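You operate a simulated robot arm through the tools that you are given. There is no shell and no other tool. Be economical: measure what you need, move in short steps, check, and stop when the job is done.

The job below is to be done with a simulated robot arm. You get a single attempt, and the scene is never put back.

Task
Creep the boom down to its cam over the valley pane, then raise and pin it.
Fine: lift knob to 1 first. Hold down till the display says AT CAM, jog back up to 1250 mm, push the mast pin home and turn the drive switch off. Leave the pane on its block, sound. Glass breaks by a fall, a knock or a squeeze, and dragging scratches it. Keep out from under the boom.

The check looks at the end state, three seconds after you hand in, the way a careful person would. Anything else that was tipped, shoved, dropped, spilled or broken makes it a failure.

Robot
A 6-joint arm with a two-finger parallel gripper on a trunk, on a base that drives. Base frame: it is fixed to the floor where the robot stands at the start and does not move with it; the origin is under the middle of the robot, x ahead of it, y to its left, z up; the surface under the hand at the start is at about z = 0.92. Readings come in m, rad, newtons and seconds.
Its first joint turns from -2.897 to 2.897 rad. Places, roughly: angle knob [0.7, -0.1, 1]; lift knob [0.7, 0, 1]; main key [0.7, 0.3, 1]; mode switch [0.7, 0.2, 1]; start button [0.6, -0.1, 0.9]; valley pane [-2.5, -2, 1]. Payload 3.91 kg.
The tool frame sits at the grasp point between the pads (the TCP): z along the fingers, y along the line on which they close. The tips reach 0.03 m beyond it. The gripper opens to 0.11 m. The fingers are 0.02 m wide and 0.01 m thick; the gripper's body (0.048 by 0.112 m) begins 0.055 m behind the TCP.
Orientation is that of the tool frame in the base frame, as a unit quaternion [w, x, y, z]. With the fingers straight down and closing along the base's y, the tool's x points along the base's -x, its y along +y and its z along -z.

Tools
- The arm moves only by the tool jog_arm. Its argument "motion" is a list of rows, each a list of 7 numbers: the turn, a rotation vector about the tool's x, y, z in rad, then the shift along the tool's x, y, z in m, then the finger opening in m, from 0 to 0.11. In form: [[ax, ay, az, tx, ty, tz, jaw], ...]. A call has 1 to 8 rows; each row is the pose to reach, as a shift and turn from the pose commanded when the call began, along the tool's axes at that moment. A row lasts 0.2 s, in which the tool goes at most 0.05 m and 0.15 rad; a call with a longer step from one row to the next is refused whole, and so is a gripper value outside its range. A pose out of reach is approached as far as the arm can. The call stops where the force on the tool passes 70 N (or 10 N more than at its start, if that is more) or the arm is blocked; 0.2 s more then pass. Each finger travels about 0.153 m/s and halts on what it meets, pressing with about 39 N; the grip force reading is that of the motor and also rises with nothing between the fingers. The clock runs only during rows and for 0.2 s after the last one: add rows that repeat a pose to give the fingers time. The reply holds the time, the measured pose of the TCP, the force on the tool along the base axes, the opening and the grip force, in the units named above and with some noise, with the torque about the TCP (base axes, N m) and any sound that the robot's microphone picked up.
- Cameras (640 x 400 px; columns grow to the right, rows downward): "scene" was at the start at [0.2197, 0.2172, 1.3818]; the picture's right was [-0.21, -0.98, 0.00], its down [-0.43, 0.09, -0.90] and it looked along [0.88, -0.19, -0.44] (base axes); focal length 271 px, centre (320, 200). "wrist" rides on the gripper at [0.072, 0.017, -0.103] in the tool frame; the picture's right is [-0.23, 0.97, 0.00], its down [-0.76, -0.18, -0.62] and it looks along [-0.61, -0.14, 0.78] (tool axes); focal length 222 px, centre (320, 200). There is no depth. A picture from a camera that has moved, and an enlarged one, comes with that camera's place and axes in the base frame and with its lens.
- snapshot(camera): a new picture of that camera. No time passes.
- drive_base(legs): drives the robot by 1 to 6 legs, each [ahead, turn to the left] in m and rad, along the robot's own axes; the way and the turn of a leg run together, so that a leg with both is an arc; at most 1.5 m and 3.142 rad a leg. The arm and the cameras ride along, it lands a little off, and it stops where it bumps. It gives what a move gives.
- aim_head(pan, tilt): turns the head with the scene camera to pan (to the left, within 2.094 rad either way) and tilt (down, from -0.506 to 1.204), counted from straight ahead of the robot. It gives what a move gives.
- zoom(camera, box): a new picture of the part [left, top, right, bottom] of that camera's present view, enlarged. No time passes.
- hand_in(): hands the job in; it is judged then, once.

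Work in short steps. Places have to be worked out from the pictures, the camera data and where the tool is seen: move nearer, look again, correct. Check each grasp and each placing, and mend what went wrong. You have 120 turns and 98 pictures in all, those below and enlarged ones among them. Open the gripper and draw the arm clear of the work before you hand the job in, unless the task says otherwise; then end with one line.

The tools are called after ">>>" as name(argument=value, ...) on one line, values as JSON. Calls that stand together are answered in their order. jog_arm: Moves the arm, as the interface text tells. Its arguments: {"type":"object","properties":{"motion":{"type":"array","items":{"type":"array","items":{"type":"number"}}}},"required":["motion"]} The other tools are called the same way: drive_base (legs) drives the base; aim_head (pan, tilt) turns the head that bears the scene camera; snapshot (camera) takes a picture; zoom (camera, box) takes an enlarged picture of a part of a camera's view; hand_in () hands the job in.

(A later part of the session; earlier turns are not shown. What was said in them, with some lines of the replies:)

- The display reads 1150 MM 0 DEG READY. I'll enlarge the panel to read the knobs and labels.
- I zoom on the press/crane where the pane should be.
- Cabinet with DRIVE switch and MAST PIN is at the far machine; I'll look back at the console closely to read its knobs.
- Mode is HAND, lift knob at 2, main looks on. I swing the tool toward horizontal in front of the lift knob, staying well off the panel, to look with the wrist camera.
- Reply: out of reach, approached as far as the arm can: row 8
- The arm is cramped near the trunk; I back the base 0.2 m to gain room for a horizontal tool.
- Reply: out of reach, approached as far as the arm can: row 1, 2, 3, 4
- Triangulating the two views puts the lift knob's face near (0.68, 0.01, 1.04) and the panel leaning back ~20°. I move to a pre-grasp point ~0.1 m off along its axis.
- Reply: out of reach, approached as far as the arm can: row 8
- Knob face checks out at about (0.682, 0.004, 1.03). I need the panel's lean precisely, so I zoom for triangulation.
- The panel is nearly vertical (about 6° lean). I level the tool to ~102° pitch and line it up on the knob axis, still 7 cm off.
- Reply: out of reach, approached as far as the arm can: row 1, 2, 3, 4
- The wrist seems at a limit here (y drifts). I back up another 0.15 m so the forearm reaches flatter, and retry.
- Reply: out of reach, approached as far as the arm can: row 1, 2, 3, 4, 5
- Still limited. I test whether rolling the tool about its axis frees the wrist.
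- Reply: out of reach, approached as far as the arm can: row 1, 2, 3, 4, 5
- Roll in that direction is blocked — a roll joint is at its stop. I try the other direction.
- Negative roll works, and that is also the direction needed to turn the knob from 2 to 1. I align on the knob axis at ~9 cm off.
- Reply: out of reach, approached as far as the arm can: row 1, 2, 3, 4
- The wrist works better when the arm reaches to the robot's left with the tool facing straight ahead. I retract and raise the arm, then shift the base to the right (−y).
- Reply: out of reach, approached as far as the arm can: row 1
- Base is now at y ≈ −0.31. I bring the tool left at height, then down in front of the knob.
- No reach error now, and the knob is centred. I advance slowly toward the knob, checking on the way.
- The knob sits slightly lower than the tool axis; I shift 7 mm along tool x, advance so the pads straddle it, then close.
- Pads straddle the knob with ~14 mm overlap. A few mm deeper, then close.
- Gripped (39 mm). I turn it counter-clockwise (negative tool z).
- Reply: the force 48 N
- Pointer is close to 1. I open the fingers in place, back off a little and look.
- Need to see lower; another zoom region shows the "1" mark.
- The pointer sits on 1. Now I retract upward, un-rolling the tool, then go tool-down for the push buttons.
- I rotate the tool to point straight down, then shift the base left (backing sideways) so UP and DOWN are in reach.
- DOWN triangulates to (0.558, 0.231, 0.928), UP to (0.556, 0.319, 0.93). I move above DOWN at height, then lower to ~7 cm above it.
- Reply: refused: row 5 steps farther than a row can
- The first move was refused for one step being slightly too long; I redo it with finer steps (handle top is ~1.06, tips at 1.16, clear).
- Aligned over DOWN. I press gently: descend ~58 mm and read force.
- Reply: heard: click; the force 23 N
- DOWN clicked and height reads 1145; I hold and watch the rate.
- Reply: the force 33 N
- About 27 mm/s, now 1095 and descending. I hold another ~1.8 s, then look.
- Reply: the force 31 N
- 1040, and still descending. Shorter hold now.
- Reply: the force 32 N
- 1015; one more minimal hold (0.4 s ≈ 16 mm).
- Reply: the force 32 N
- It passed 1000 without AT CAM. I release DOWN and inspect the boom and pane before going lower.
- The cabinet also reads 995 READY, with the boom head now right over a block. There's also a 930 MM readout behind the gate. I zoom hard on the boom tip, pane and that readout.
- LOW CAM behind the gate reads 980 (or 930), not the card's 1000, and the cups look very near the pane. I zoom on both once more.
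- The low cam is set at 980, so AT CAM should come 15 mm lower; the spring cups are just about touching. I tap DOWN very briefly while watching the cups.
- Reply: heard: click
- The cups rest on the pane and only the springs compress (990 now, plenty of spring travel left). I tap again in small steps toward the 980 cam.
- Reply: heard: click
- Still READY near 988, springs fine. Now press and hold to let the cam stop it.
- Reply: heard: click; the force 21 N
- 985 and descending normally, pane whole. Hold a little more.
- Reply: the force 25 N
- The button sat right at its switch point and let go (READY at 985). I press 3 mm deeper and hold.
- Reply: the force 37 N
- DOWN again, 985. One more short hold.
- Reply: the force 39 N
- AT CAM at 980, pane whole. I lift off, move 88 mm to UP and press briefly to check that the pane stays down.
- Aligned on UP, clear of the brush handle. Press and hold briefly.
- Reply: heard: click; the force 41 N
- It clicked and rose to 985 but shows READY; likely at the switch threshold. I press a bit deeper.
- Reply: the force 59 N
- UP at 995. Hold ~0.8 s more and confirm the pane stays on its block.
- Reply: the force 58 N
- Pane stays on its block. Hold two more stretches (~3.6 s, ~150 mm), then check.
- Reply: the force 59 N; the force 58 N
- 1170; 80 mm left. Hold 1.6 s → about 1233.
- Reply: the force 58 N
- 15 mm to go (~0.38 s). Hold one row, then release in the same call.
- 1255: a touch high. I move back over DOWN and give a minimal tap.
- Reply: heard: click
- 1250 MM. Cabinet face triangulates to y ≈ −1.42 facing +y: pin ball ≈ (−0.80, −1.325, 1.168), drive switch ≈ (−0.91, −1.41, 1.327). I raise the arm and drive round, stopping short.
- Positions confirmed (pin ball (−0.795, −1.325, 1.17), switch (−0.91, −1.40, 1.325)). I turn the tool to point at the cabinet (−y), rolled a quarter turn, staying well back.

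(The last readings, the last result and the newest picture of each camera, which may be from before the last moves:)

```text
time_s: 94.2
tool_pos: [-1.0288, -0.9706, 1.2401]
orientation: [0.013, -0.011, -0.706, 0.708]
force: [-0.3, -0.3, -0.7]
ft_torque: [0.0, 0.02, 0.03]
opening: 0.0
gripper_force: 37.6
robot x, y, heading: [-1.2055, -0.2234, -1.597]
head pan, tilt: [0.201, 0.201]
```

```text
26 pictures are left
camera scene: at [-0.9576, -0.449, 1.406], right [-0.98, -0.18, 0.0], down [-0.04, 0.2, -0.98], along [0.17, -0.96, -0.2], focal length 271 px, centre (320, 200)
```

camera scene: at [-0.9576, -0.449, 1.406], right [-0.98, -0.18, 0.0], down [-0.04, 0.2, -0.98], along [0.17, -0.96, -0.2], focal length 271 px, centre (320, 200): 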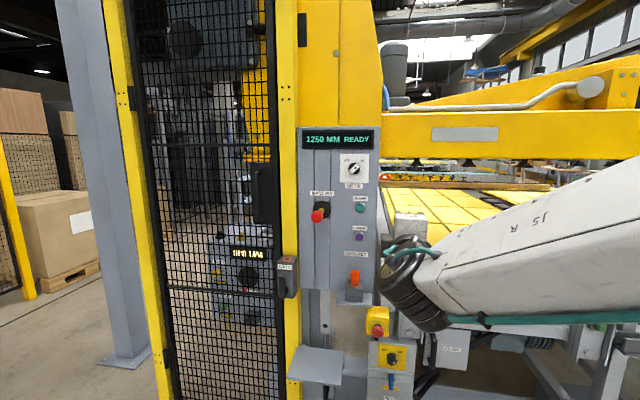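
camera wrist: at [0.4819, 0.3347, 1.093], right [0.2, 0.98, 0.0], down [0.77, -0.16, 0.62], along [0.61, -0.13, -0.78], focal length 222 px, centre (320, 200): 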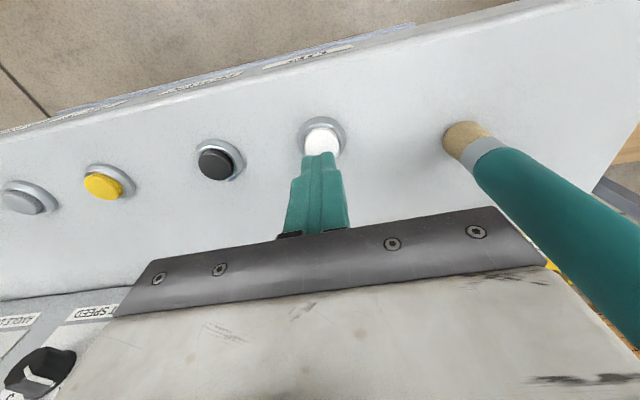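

Orientation is as intended. I slide across in front of the pin at its height, then look with zoom.

>>> jog_arm(motion=[[0, 0, 0, -0.045, 0.01, 0, 0], [0, 0, 0, -0.09, 0.025, 0, 0], [0, 0, 0, -0.135, 0.04, 0, 0], [0, 0, 0, -0.18, 0.055, 0, 0], [0, 0, 0, -0.22, 0.07, 0, 0], [0, 0, 0, -0.234, 0.07, 0, 0]])

>>> drive_base(legs=[[0.22, 0]])

>>> snapshot(camera="wrist")

>>> snapshot(camera="scene")

```text
time_s: 95.6
tool_pos: [-0.7934, -0.9782, 1.1701]
orientation: [-0.013, 0.011, 0.707, -0.707]
force: [0.2, -0.3, 0.7]
ft_torque: [0.04, 0.01, 0.02]
opening: 0.0
gripper_force: 37.0
robot x, y, heading: [-1.2054, -0.225, -1.594]
head pan, tilt: [0.201, 0.201]
```

```text
time_s: 97.3
tool_pos: [-0.7974, -1.1942, 1.1689]
orientation: [0.012, -0.011, -0.707, 0.707]
force: [-0.2, -0.2, -0.5]
ft_torque: [-0.04, 0.0, 0.03]
opening: 0.0
gripper_force: 37.7
robot x, y, heading: [-1.2113, -0.4405, -1.591]
head pan, tilt: [0.201, 0.201]
```

```text
25 pictures are left
camera wrist: at [-0.8672, -1.0882, 1.1529], right [0.23, -0.01, -0.97], down [0.78, 0.6, 0.18], along [0.58, -0.8, 0.14], focal length 222 px, centre (320, 200)
```

wrist: 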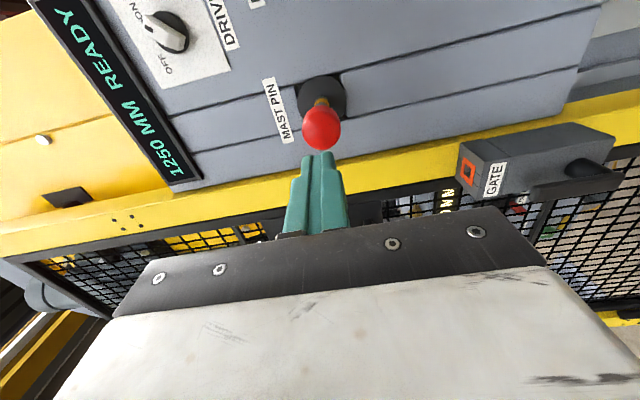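

```text
24 pictures are left
camera scene: at [-0.962, -0.6652, 1.4059], right [-0.98, -0.18, 0.0], down [-0.04, 0.2, -0.98], along [0.17, -0.96, -0.2], focal length 271 px, centre (320, 200)
```

scene: 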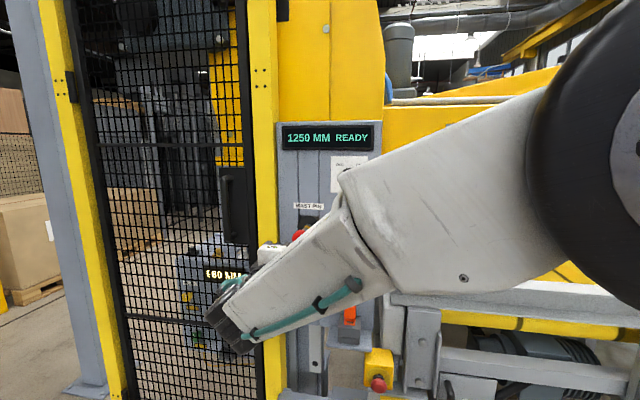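

Pin ball is ~1 cm to +x of the finger line. I correct and advance until just short of it, then push in steps.

>>> jog_arm(motion=[[0, -0.0325, 0, -0.01, -0.002, 0.02, 0], [0, -0.0325, 0, -0.01, -0.002, 0.05, 0], [0, -0.0325, 0, -0.01, -0.002, 0.075, 0], [0, -0.0325, 0, -0.01, -0.002, 0.09, 0]])

>>> snapshot(camera="wrist")

```text
time_s: 98.3
tool_pos: [-0.7912, -1.2826, 1.172]
orientation: [0.001, 0.0, -0.707, 0.707]
force: [0.5, 0.2, 0.7]
ft_torque: [0.04, 0.0, -0.02]
opening: 0.0
gripper_force: 37.7
robot x, y, heading: [-1.2118, -0.4419, -1.589]
head pan, tilt: [0.201, 0.201]
```

```text
23 pictures are left
camera wrist: at [-0.8634, -1.1802, 1.1556], right [0.22, 0.0, -0.97], down [0.76, 0.62, 0.18], along [0.61, -0.78, 0.14], focal length 222 px, centre (320, 200)
```

wrist: 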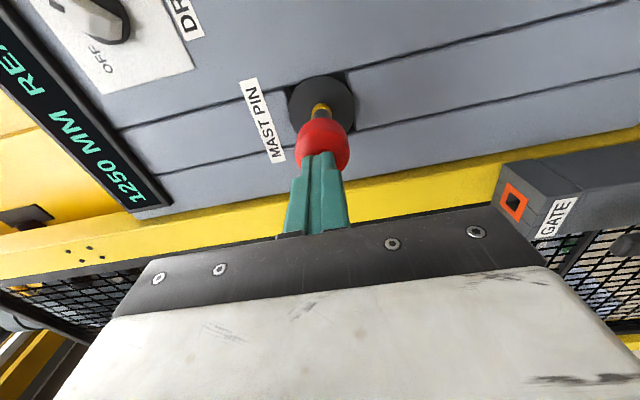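

Fingertips are on the ball's line, nearly touching. I push in steps.

>>> jog_arm(motion=[[0, 0, 0, 0, 0, 0.015, 0], [0, 0, 0, 0, 0, 0.03, 0], [0, 0, 0, 0, 0, 0.04, 0], [0, 0, 0, 0, 0, 0.05, 0], [0, 0, 0, 0, 0, 0.06, 0]])

>>> snapshot(camera="wrist")

```text
time_s: 99.1
tool_pos: [-0.7906, -1.3183, 1.1721]
orientation: [0.001, -0.001, -0.707, 0.707]
force: [-20.6, 45.3, 6.7]
ft_torque: [-0.19, 0.07, -0.55]
opening: 0.0
gripper_force: 37.6
robot x, y, heading: [-1.2124, -0.4402, -1.587]
head pan, tilt: [0.201, 0.201]
stopped in row 4: the force on the tool passed its limit at 93 N (the readings are from after the stop); the commanded pose is now the measured one
```

```text
22 pictures are left
camera wrist: at [-0.8623, -1.2134, 1.1553], right [0.23, 0.0, -0.97], down [0.76, 0.62, 0.18], along [0.61, -0.78, 0.14], focal length 222 px, centre (320, 200)
```

wrist: 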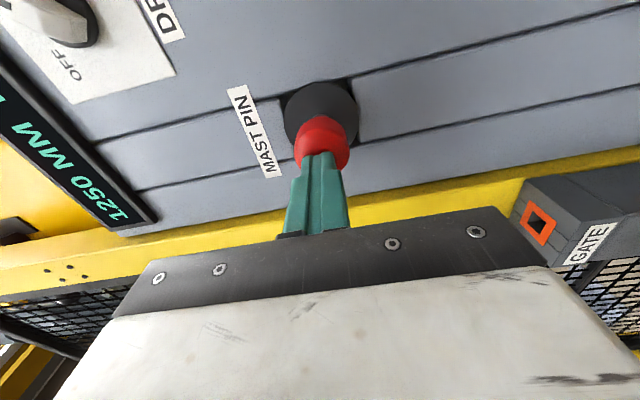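

Hard stop reached with the shaft gone into the collar. I back off and verify it stayed, and read the display.

>>> jog_arm(motion=[[0, 0, 0, 0, 0, -0.04, 0], [0, 0, 0, 0, 0, -0.085, 0], [0, 0, 0, 0, 0, -0.12, 0]])

>>> snapshot(camera="wrist")

>>> zoom(camera="scene", box=[270, 110, 400, 190])

```text
time_s: 99.9
tool_pos: [-0.7891, -1.2011, 1.1695]
orientation: [-0.001, -0.001, 0.709, -0.705]
force: [-0.6, -0.7, 0.2]
ft_torque: [0.0, 0.0, 0.0]
opening: 0.0
gripper_force: 38.1
robot x, y, heading: [-1.213, -0.4383, -1.587]
head pan, tilt: [0.201, 0.201]
```

```text
21 pictures are left
camera wrist: at [-0.8625, -1.0975, 1.1543], right [0.22, 0.0, -0.97], down [0.76, 0.62, 0.18], along [0.61, -0.78, 0.14], focal length 222 px, centre (320, 200)
```

wrist: 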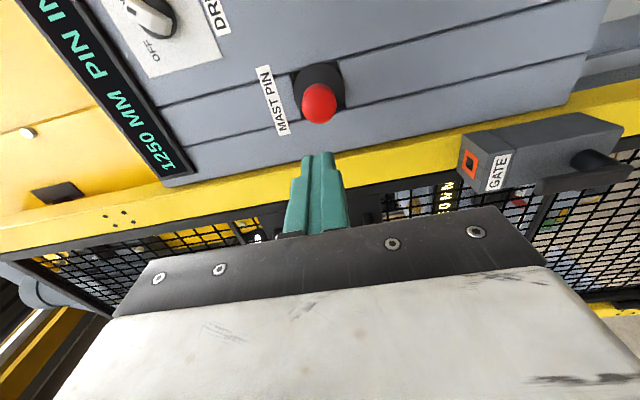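

```text
4.92 times, centred on (335, 150) of scene
camera zoom: at [-0.962, -0.665, 1.4059], right [-0.98, -0.18, 0.0], down [-0.04, 0.2, -0.98], along [0.17, -0.96, -0.2], focal length 1334 px, centre (246, 446)
```

zoom: 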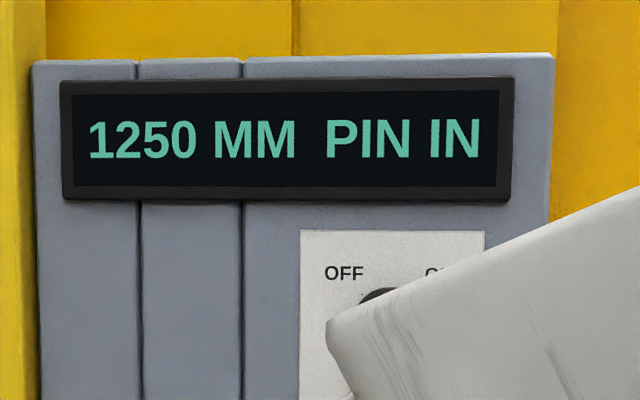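

Display says PIN IN. Now I move in front of the drive switch, roll to straddle its bar, and open the jaws.

>>> jog_arm(motion=[[0, 0, -0.1, 0.02, -0.03, 0, 0.02], [0, 0, -0.2, 0.04, -0.06, 0, 0.04], [0, 0, -0.3, 0.06, -0.09, 0, 0.06], [0, 0, -0.4, 0.08, -0.12, 0, 0.06], [0, 0, -0.5, 0.1, -0.145, 0, 0.06], [0, 0, -0.6, 0.12, -0.155, 0, 0.06], [0, 0, -0.7, 0.12, -0.155, 0, 0.06], [0, 0, -0.785, 0.12, -0.155, 0, 0.06]])

>>> snapshot(camera="wrist")

```text
time_s: 101.7
tool_pos: [-0.9092, -1.2001, 1.3251]
orientation: [-0.271, -0.272, 0.654, -0.652]
force: [1.1, 0.0, -0.3]
ft_torque: [0.04, 0.0, 0.0]
opening: 0.06
gripper_force: 0.0
robot x, y, heading: [-1.2108, -0.4388, -1.588]
head pan, tilt: [0.201, 0.201]
```

```text
19 pictures are left
camera wrist: at [-0.9716, -1.0975, 1.3654], right [-0.53, 0.0, -0.85], down [0.66, 0.62, -0.41], along [0.53, -0.78, -0.33], focal length 222 px, centre (320, 200)
```

wrist: 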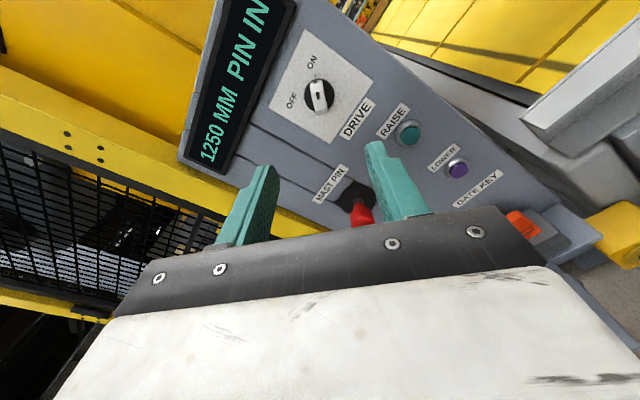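

Bar is perpendicular to the finger line and centred. I advance 12 cm and look.

>>> jog_arm(motion=[[0, 0, 0, 0, 0, 0.045, 0.06], [0, 0, 0, 0, 0, 0.09, 0.06], [0, 0, 0, 0.002, 0, 0.125, 0.06]])

>>> snapshot(camera="wrist")

```text
time_s: 102.5
tool_pos: [-0.9068, -1.3265, 1.3279]
orientation: [0.269, 0.272, -0.653, 0.653]
force: [0.1, 1.1, 0.7]
ft_torque: [0.11, -0.01, 0.05]
opening: 0.0601
gripper_force: 0.1
robot x, y, heading: [-1.2122, -0.439, -1.589]
head pan, tilt: [0.201, 0.201]
```

```text
18 pictures are left
camera wrist: at [-0.9712, -1.2227, 1.3677], right [-0.53, 0.0, -0.85], down [0.66, 0.62, -0.41], along [0.53, -0.78, -0.33], focal length 222 px, centre (320, 200)
```

wrist: 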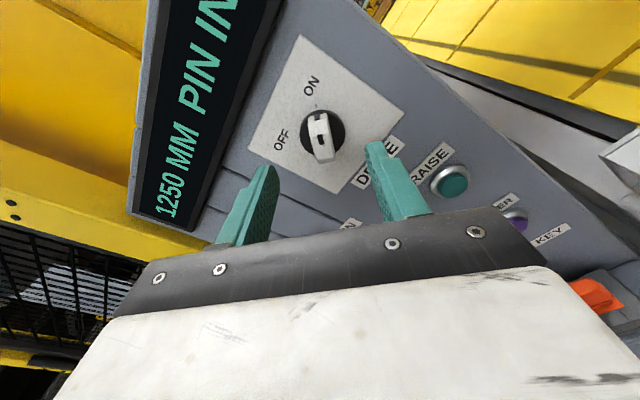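

Good alignment (4 mm correction). I advance so the pads flank the bar, then close.

>>> jog_arm(motion=[[0, 0, 0, 0.003, 0, 0.025, 0.05], [0, 0, 0, 0.003, 0, 0.045, 0.05], [0, 0, 0, 0.003, 0, 0.045, 0.02], [0, 0, 0, 0.003, 0, 0.045, 0.004], [0, 0, 0, 0.003, 0, 0.045, 0.004]])

>>> snapshot(camera="wrist")

```text
time_s: 103.7
tool_pos: [-0.9109, -1.3706, 1.3281]
orientation: [-0.271, -0.271, 0.654, -0.652]
force: [3.2, -6.7, 6.7]
ft_torque: [0.29, -0.04, 0.91]
opening: 0.0161
gripper_force: 45.2
robot x, y, heading: [-1.2101, -0.4398, -1.595]
head pan, tilt: [0.201, 0.201]
```

```text
17 pictures are left
camera wrist: at [-0.9737, -1.268, 1.3678], right [-0.53, 0.0, -0.85], down [0.66, 0.62, -0.41], along [0.53, -0.78, -0.33], focal length 222 px, centre (320, 200)
```

wrist: 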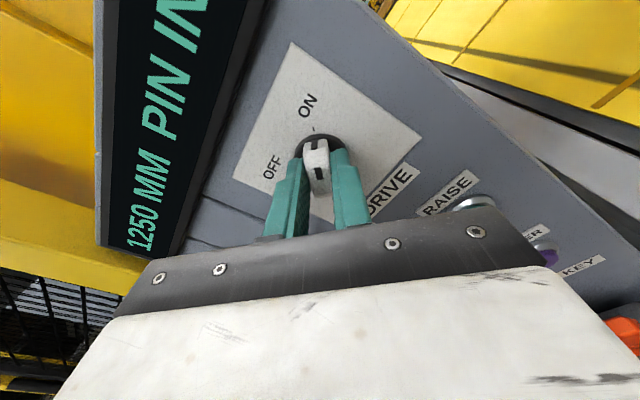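

Gripped (16 mm bar). I turn counter-clockwise toward OFF.

>>> jog_arm(motion=[[0, 0, -0.15, 0, 0, 0, 0.004], [0, 0, -0.3, 0, 0, 0, 0.004], [0, 0, -0.45, 0, 0, 0, 0.004], [0, 0, -0.6, 0, 0, 0, 0.004], [0, 0, -0.75, 0, 0, 0, 0.004], [0, 0, -0.9, 0, 0, 0, 0.004], [0, 0, -1.05, 0, 0, 0, 0.004]])

>>> snapshot(camera="wrist")

```text
time_s: 105.3
tool_pos: [-0.9079, -1.3711, 1.3277]
orientation: [0.561, 0.565, -0.428, 0.428]
force: [50.9, -17.4, 24.7]
ft_torque: [-0.61, -0.13, 0.32]
opening: 0.0161
gripper_force: 45.1
robot x, y, heading: [-1.2117, -0.4378, -1.588]
head pan, tilt: [0.201, 0.201]
```

```text
16 pictures are left
camera wrist: at [-0.9044, -1.2672, 1.4027], right [-1.0, 0.0, 0.04], down [-0.04, 0.63, -0.78], along [-0.02, -0.78, -0.63], focal length 222 px, centre (320, 200)
```

wrist: 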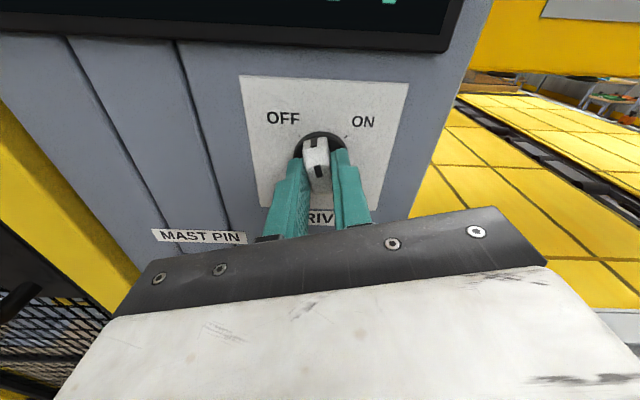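

It's turned ~60°; about 30° more to OFF. Side force is 50 N, so I ease the centre 3 mm and continue.

>>> jog_arm(motion=[[0, 0, 0, 0.002, -0.003, 0, 0.004], [0, 0, -0.14, 0.002, -0.003, 0, 0.004], [0, 0, -0.28, 0.002, -0.003, 0, 0.004], [0, 0, -0.42, 0.002, -0.003, 0, 0.004], [0, 0, -0.52, 0.002, -0.003, 0, 0.004]])

>>> snapshot(camera="wrist")

```text
time_s: 106.5
tool_pos: [-0.9066, -1.3712, 1.3287]
orientation: [0.652, 0.656, -0.27, 0.268]
force: [24.4, 24.7, -8.9]
ft_torque: [0.41, -0.34, -0.16]
opening: 0.016
gripper_force: 44.9
robot x, y, heading: [-1.2081, -0.4344, -1.589]
head pan, tilt: [0.201, 0.201]
```

```text
15 pictures are left
camera wrist: at [-0.8663, -1.2673, 1.3909], right [-0.85, 0.0, 0.53], down [-0.42, 0.63, -0.66], along [-0.33, -0.78, -0.53], focal length 222 px, centre (320, 200)
```

wrist: 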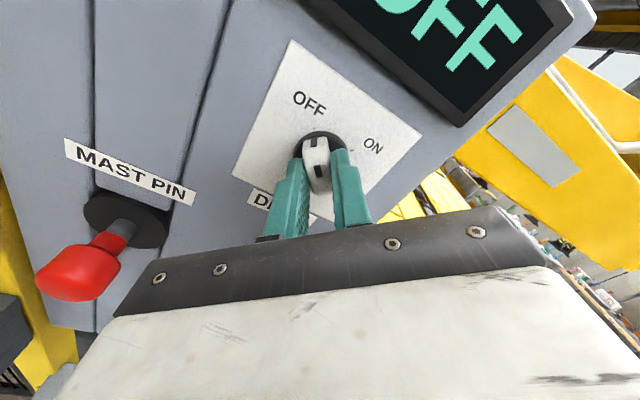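

The display now shows OFF and the switch points at OFF. I open and back straight away.

>>> jog_arm(motion=[[0, 0, 0, 0, 0, 0, 0.04], [0, 0, 0, 0, 0, 0, 0.06], [0, 0, 0, 0, 0, -0.03, 0.06], [0, 0, 0, 0, 0, -0.075, 0.06], [0, 0, 0, 0, 0, -0.12, 0.06], [0, 0, 0, 0, 0, -0.165, 0.06], [0, 0, 0, 0, 0, -0.2, 0.06]])

>>> drive_base(legs=[[-0.3, 0]])

>>> aim_head(pan=0.0, tilt=0.2)

>>> snapshot(camera="scene")

>>> zoom(camera="scene", box=[190, 120, 350, 220])

```text
time_s: 108.1
tool_pos: [-0.9103, -1.1716, 1.331]
orientation: [0.652, 0.655, -0.271, 0.269]
force: [0.0, -0.3, -0.7]
ft_torque: [-0.02, -0.04, -0.03]
opening: 0.06
gripper_force: 0.1
robot x, y, heading: [-1.2077, -0.4402, -1.591]
head pan, tilt: [0.201, 0.201]
```

```text
time_s: 110.2
tool_pos: [-0.9042, -0.8734, 1.3315]
orientation: [0.652, 0.655, -0.27, 0.269]
force: [-0.2, -0.7, 0.2]
ft_torque: [0.04, 0.0, 0.02]
opening: 0.06
gripper_force: 0.1
robot x, y, heading: [-1.2065, -0.1391, -1.6]
head pan, tilt: [0.201, 0.201]
```

```text
time_s: 110.9
tool_pos: [-0.9044, -0.8736, 1.3322]
orientation: [0.652, 0.655, -0.271, 0.269]
force: [-0.3, -0.5, 0.2]
ft_torque: [0.02, -0.02, 0.02]
opening: 0.06
gripper_force: 0.2
robot x, y, heading: [-1.2045, -0.1392, -1.595]
head pan, tilt: [0.0, 0.201]
```

```text
14 pictures are left
camera scene: at [-0.975, -0.368, 1.4059], right [-1.0, 0.02, 0.0], down [0.0, 0.2, -0.98], along [-0.02, -0.98, -0.2], focal length 271 px, centre (320, 200)
```

scene: 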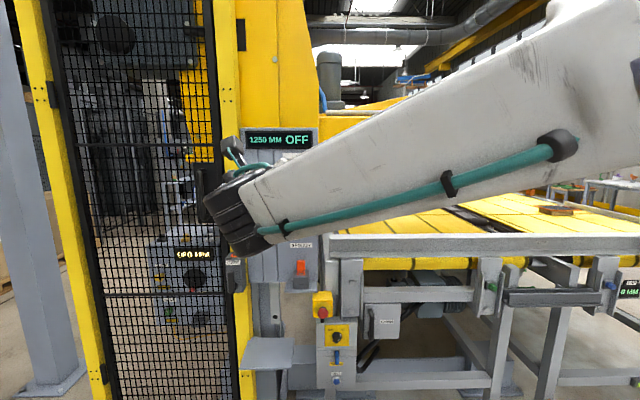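

```text
4.00 times, centred on (270, 170) of scene
camera zoom: at [-0.975, -0.368, 1.4059], right [-1.0, 0.02, 0.0], down [0.0, 0.2, -0.98], along [-0.02, -0.98, -0.2], focal length 1084 px, centre (520, 320)
```

zoom: 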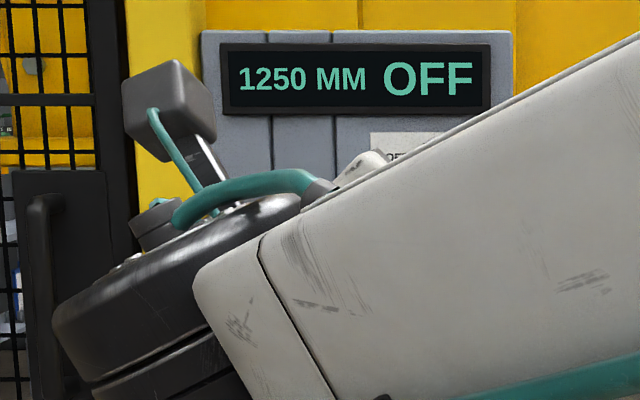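

Display: 1250 MM OFF. A last check of the pin, switch and pane.

>>> zoom(camera="wrist", box=[120, 0, 500, 240])

>>> zoom(camera="scene", box=[530, 195, 590, 225])

```text
1.67 times, centred on (310, 120) of wrist
camera zoom: at [-0.8649, -0.7699, 1.3954], right [-0.85, 0.0, 0.53], down [-0.41, 0.63, -0.66], along [-0.33, -0.78, -0.53], focal length 370 px, centre (337, 333)
```

zoom: 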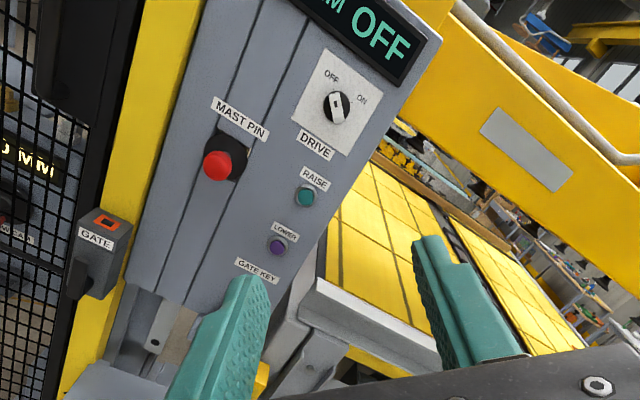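

```text
10.67 times, centred on (560, 210) of scene
camera zoom: at [-0.975, -0.368, 1.4059], right [-1.0, 0.02, 0.0], down [0.0, 0.2, -0.98], along [-0.02, -0.98, -0.2], focal length 2890 px, centre (-2240, 93)
```

zoom: 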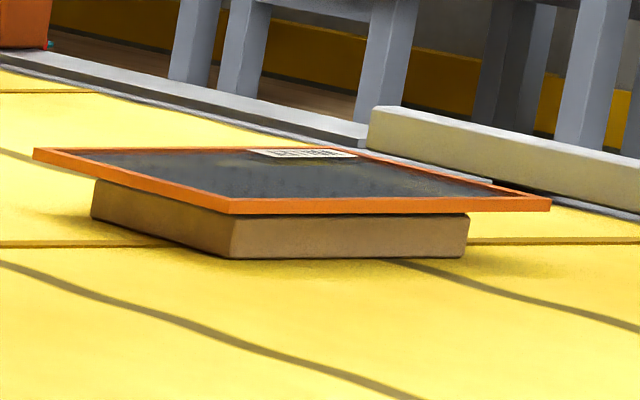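

The pane is whole on its block, the pin is in, the drive is OFF, the height is 1250 and the arm is clear. Handing in.

>>> hand_in()

```text
The job is handed in.
```

The job is done and handed in: with the lift knob on 1, the boom went down to AT CAM and back up to 1250 mm, the mast pin is home (display read PIN IN), the drive switch is off, and the pane is whole on its block. The low cam is set at 980 mm, though the card says 1000, so the spring cups pressed on the pane at the bottom.
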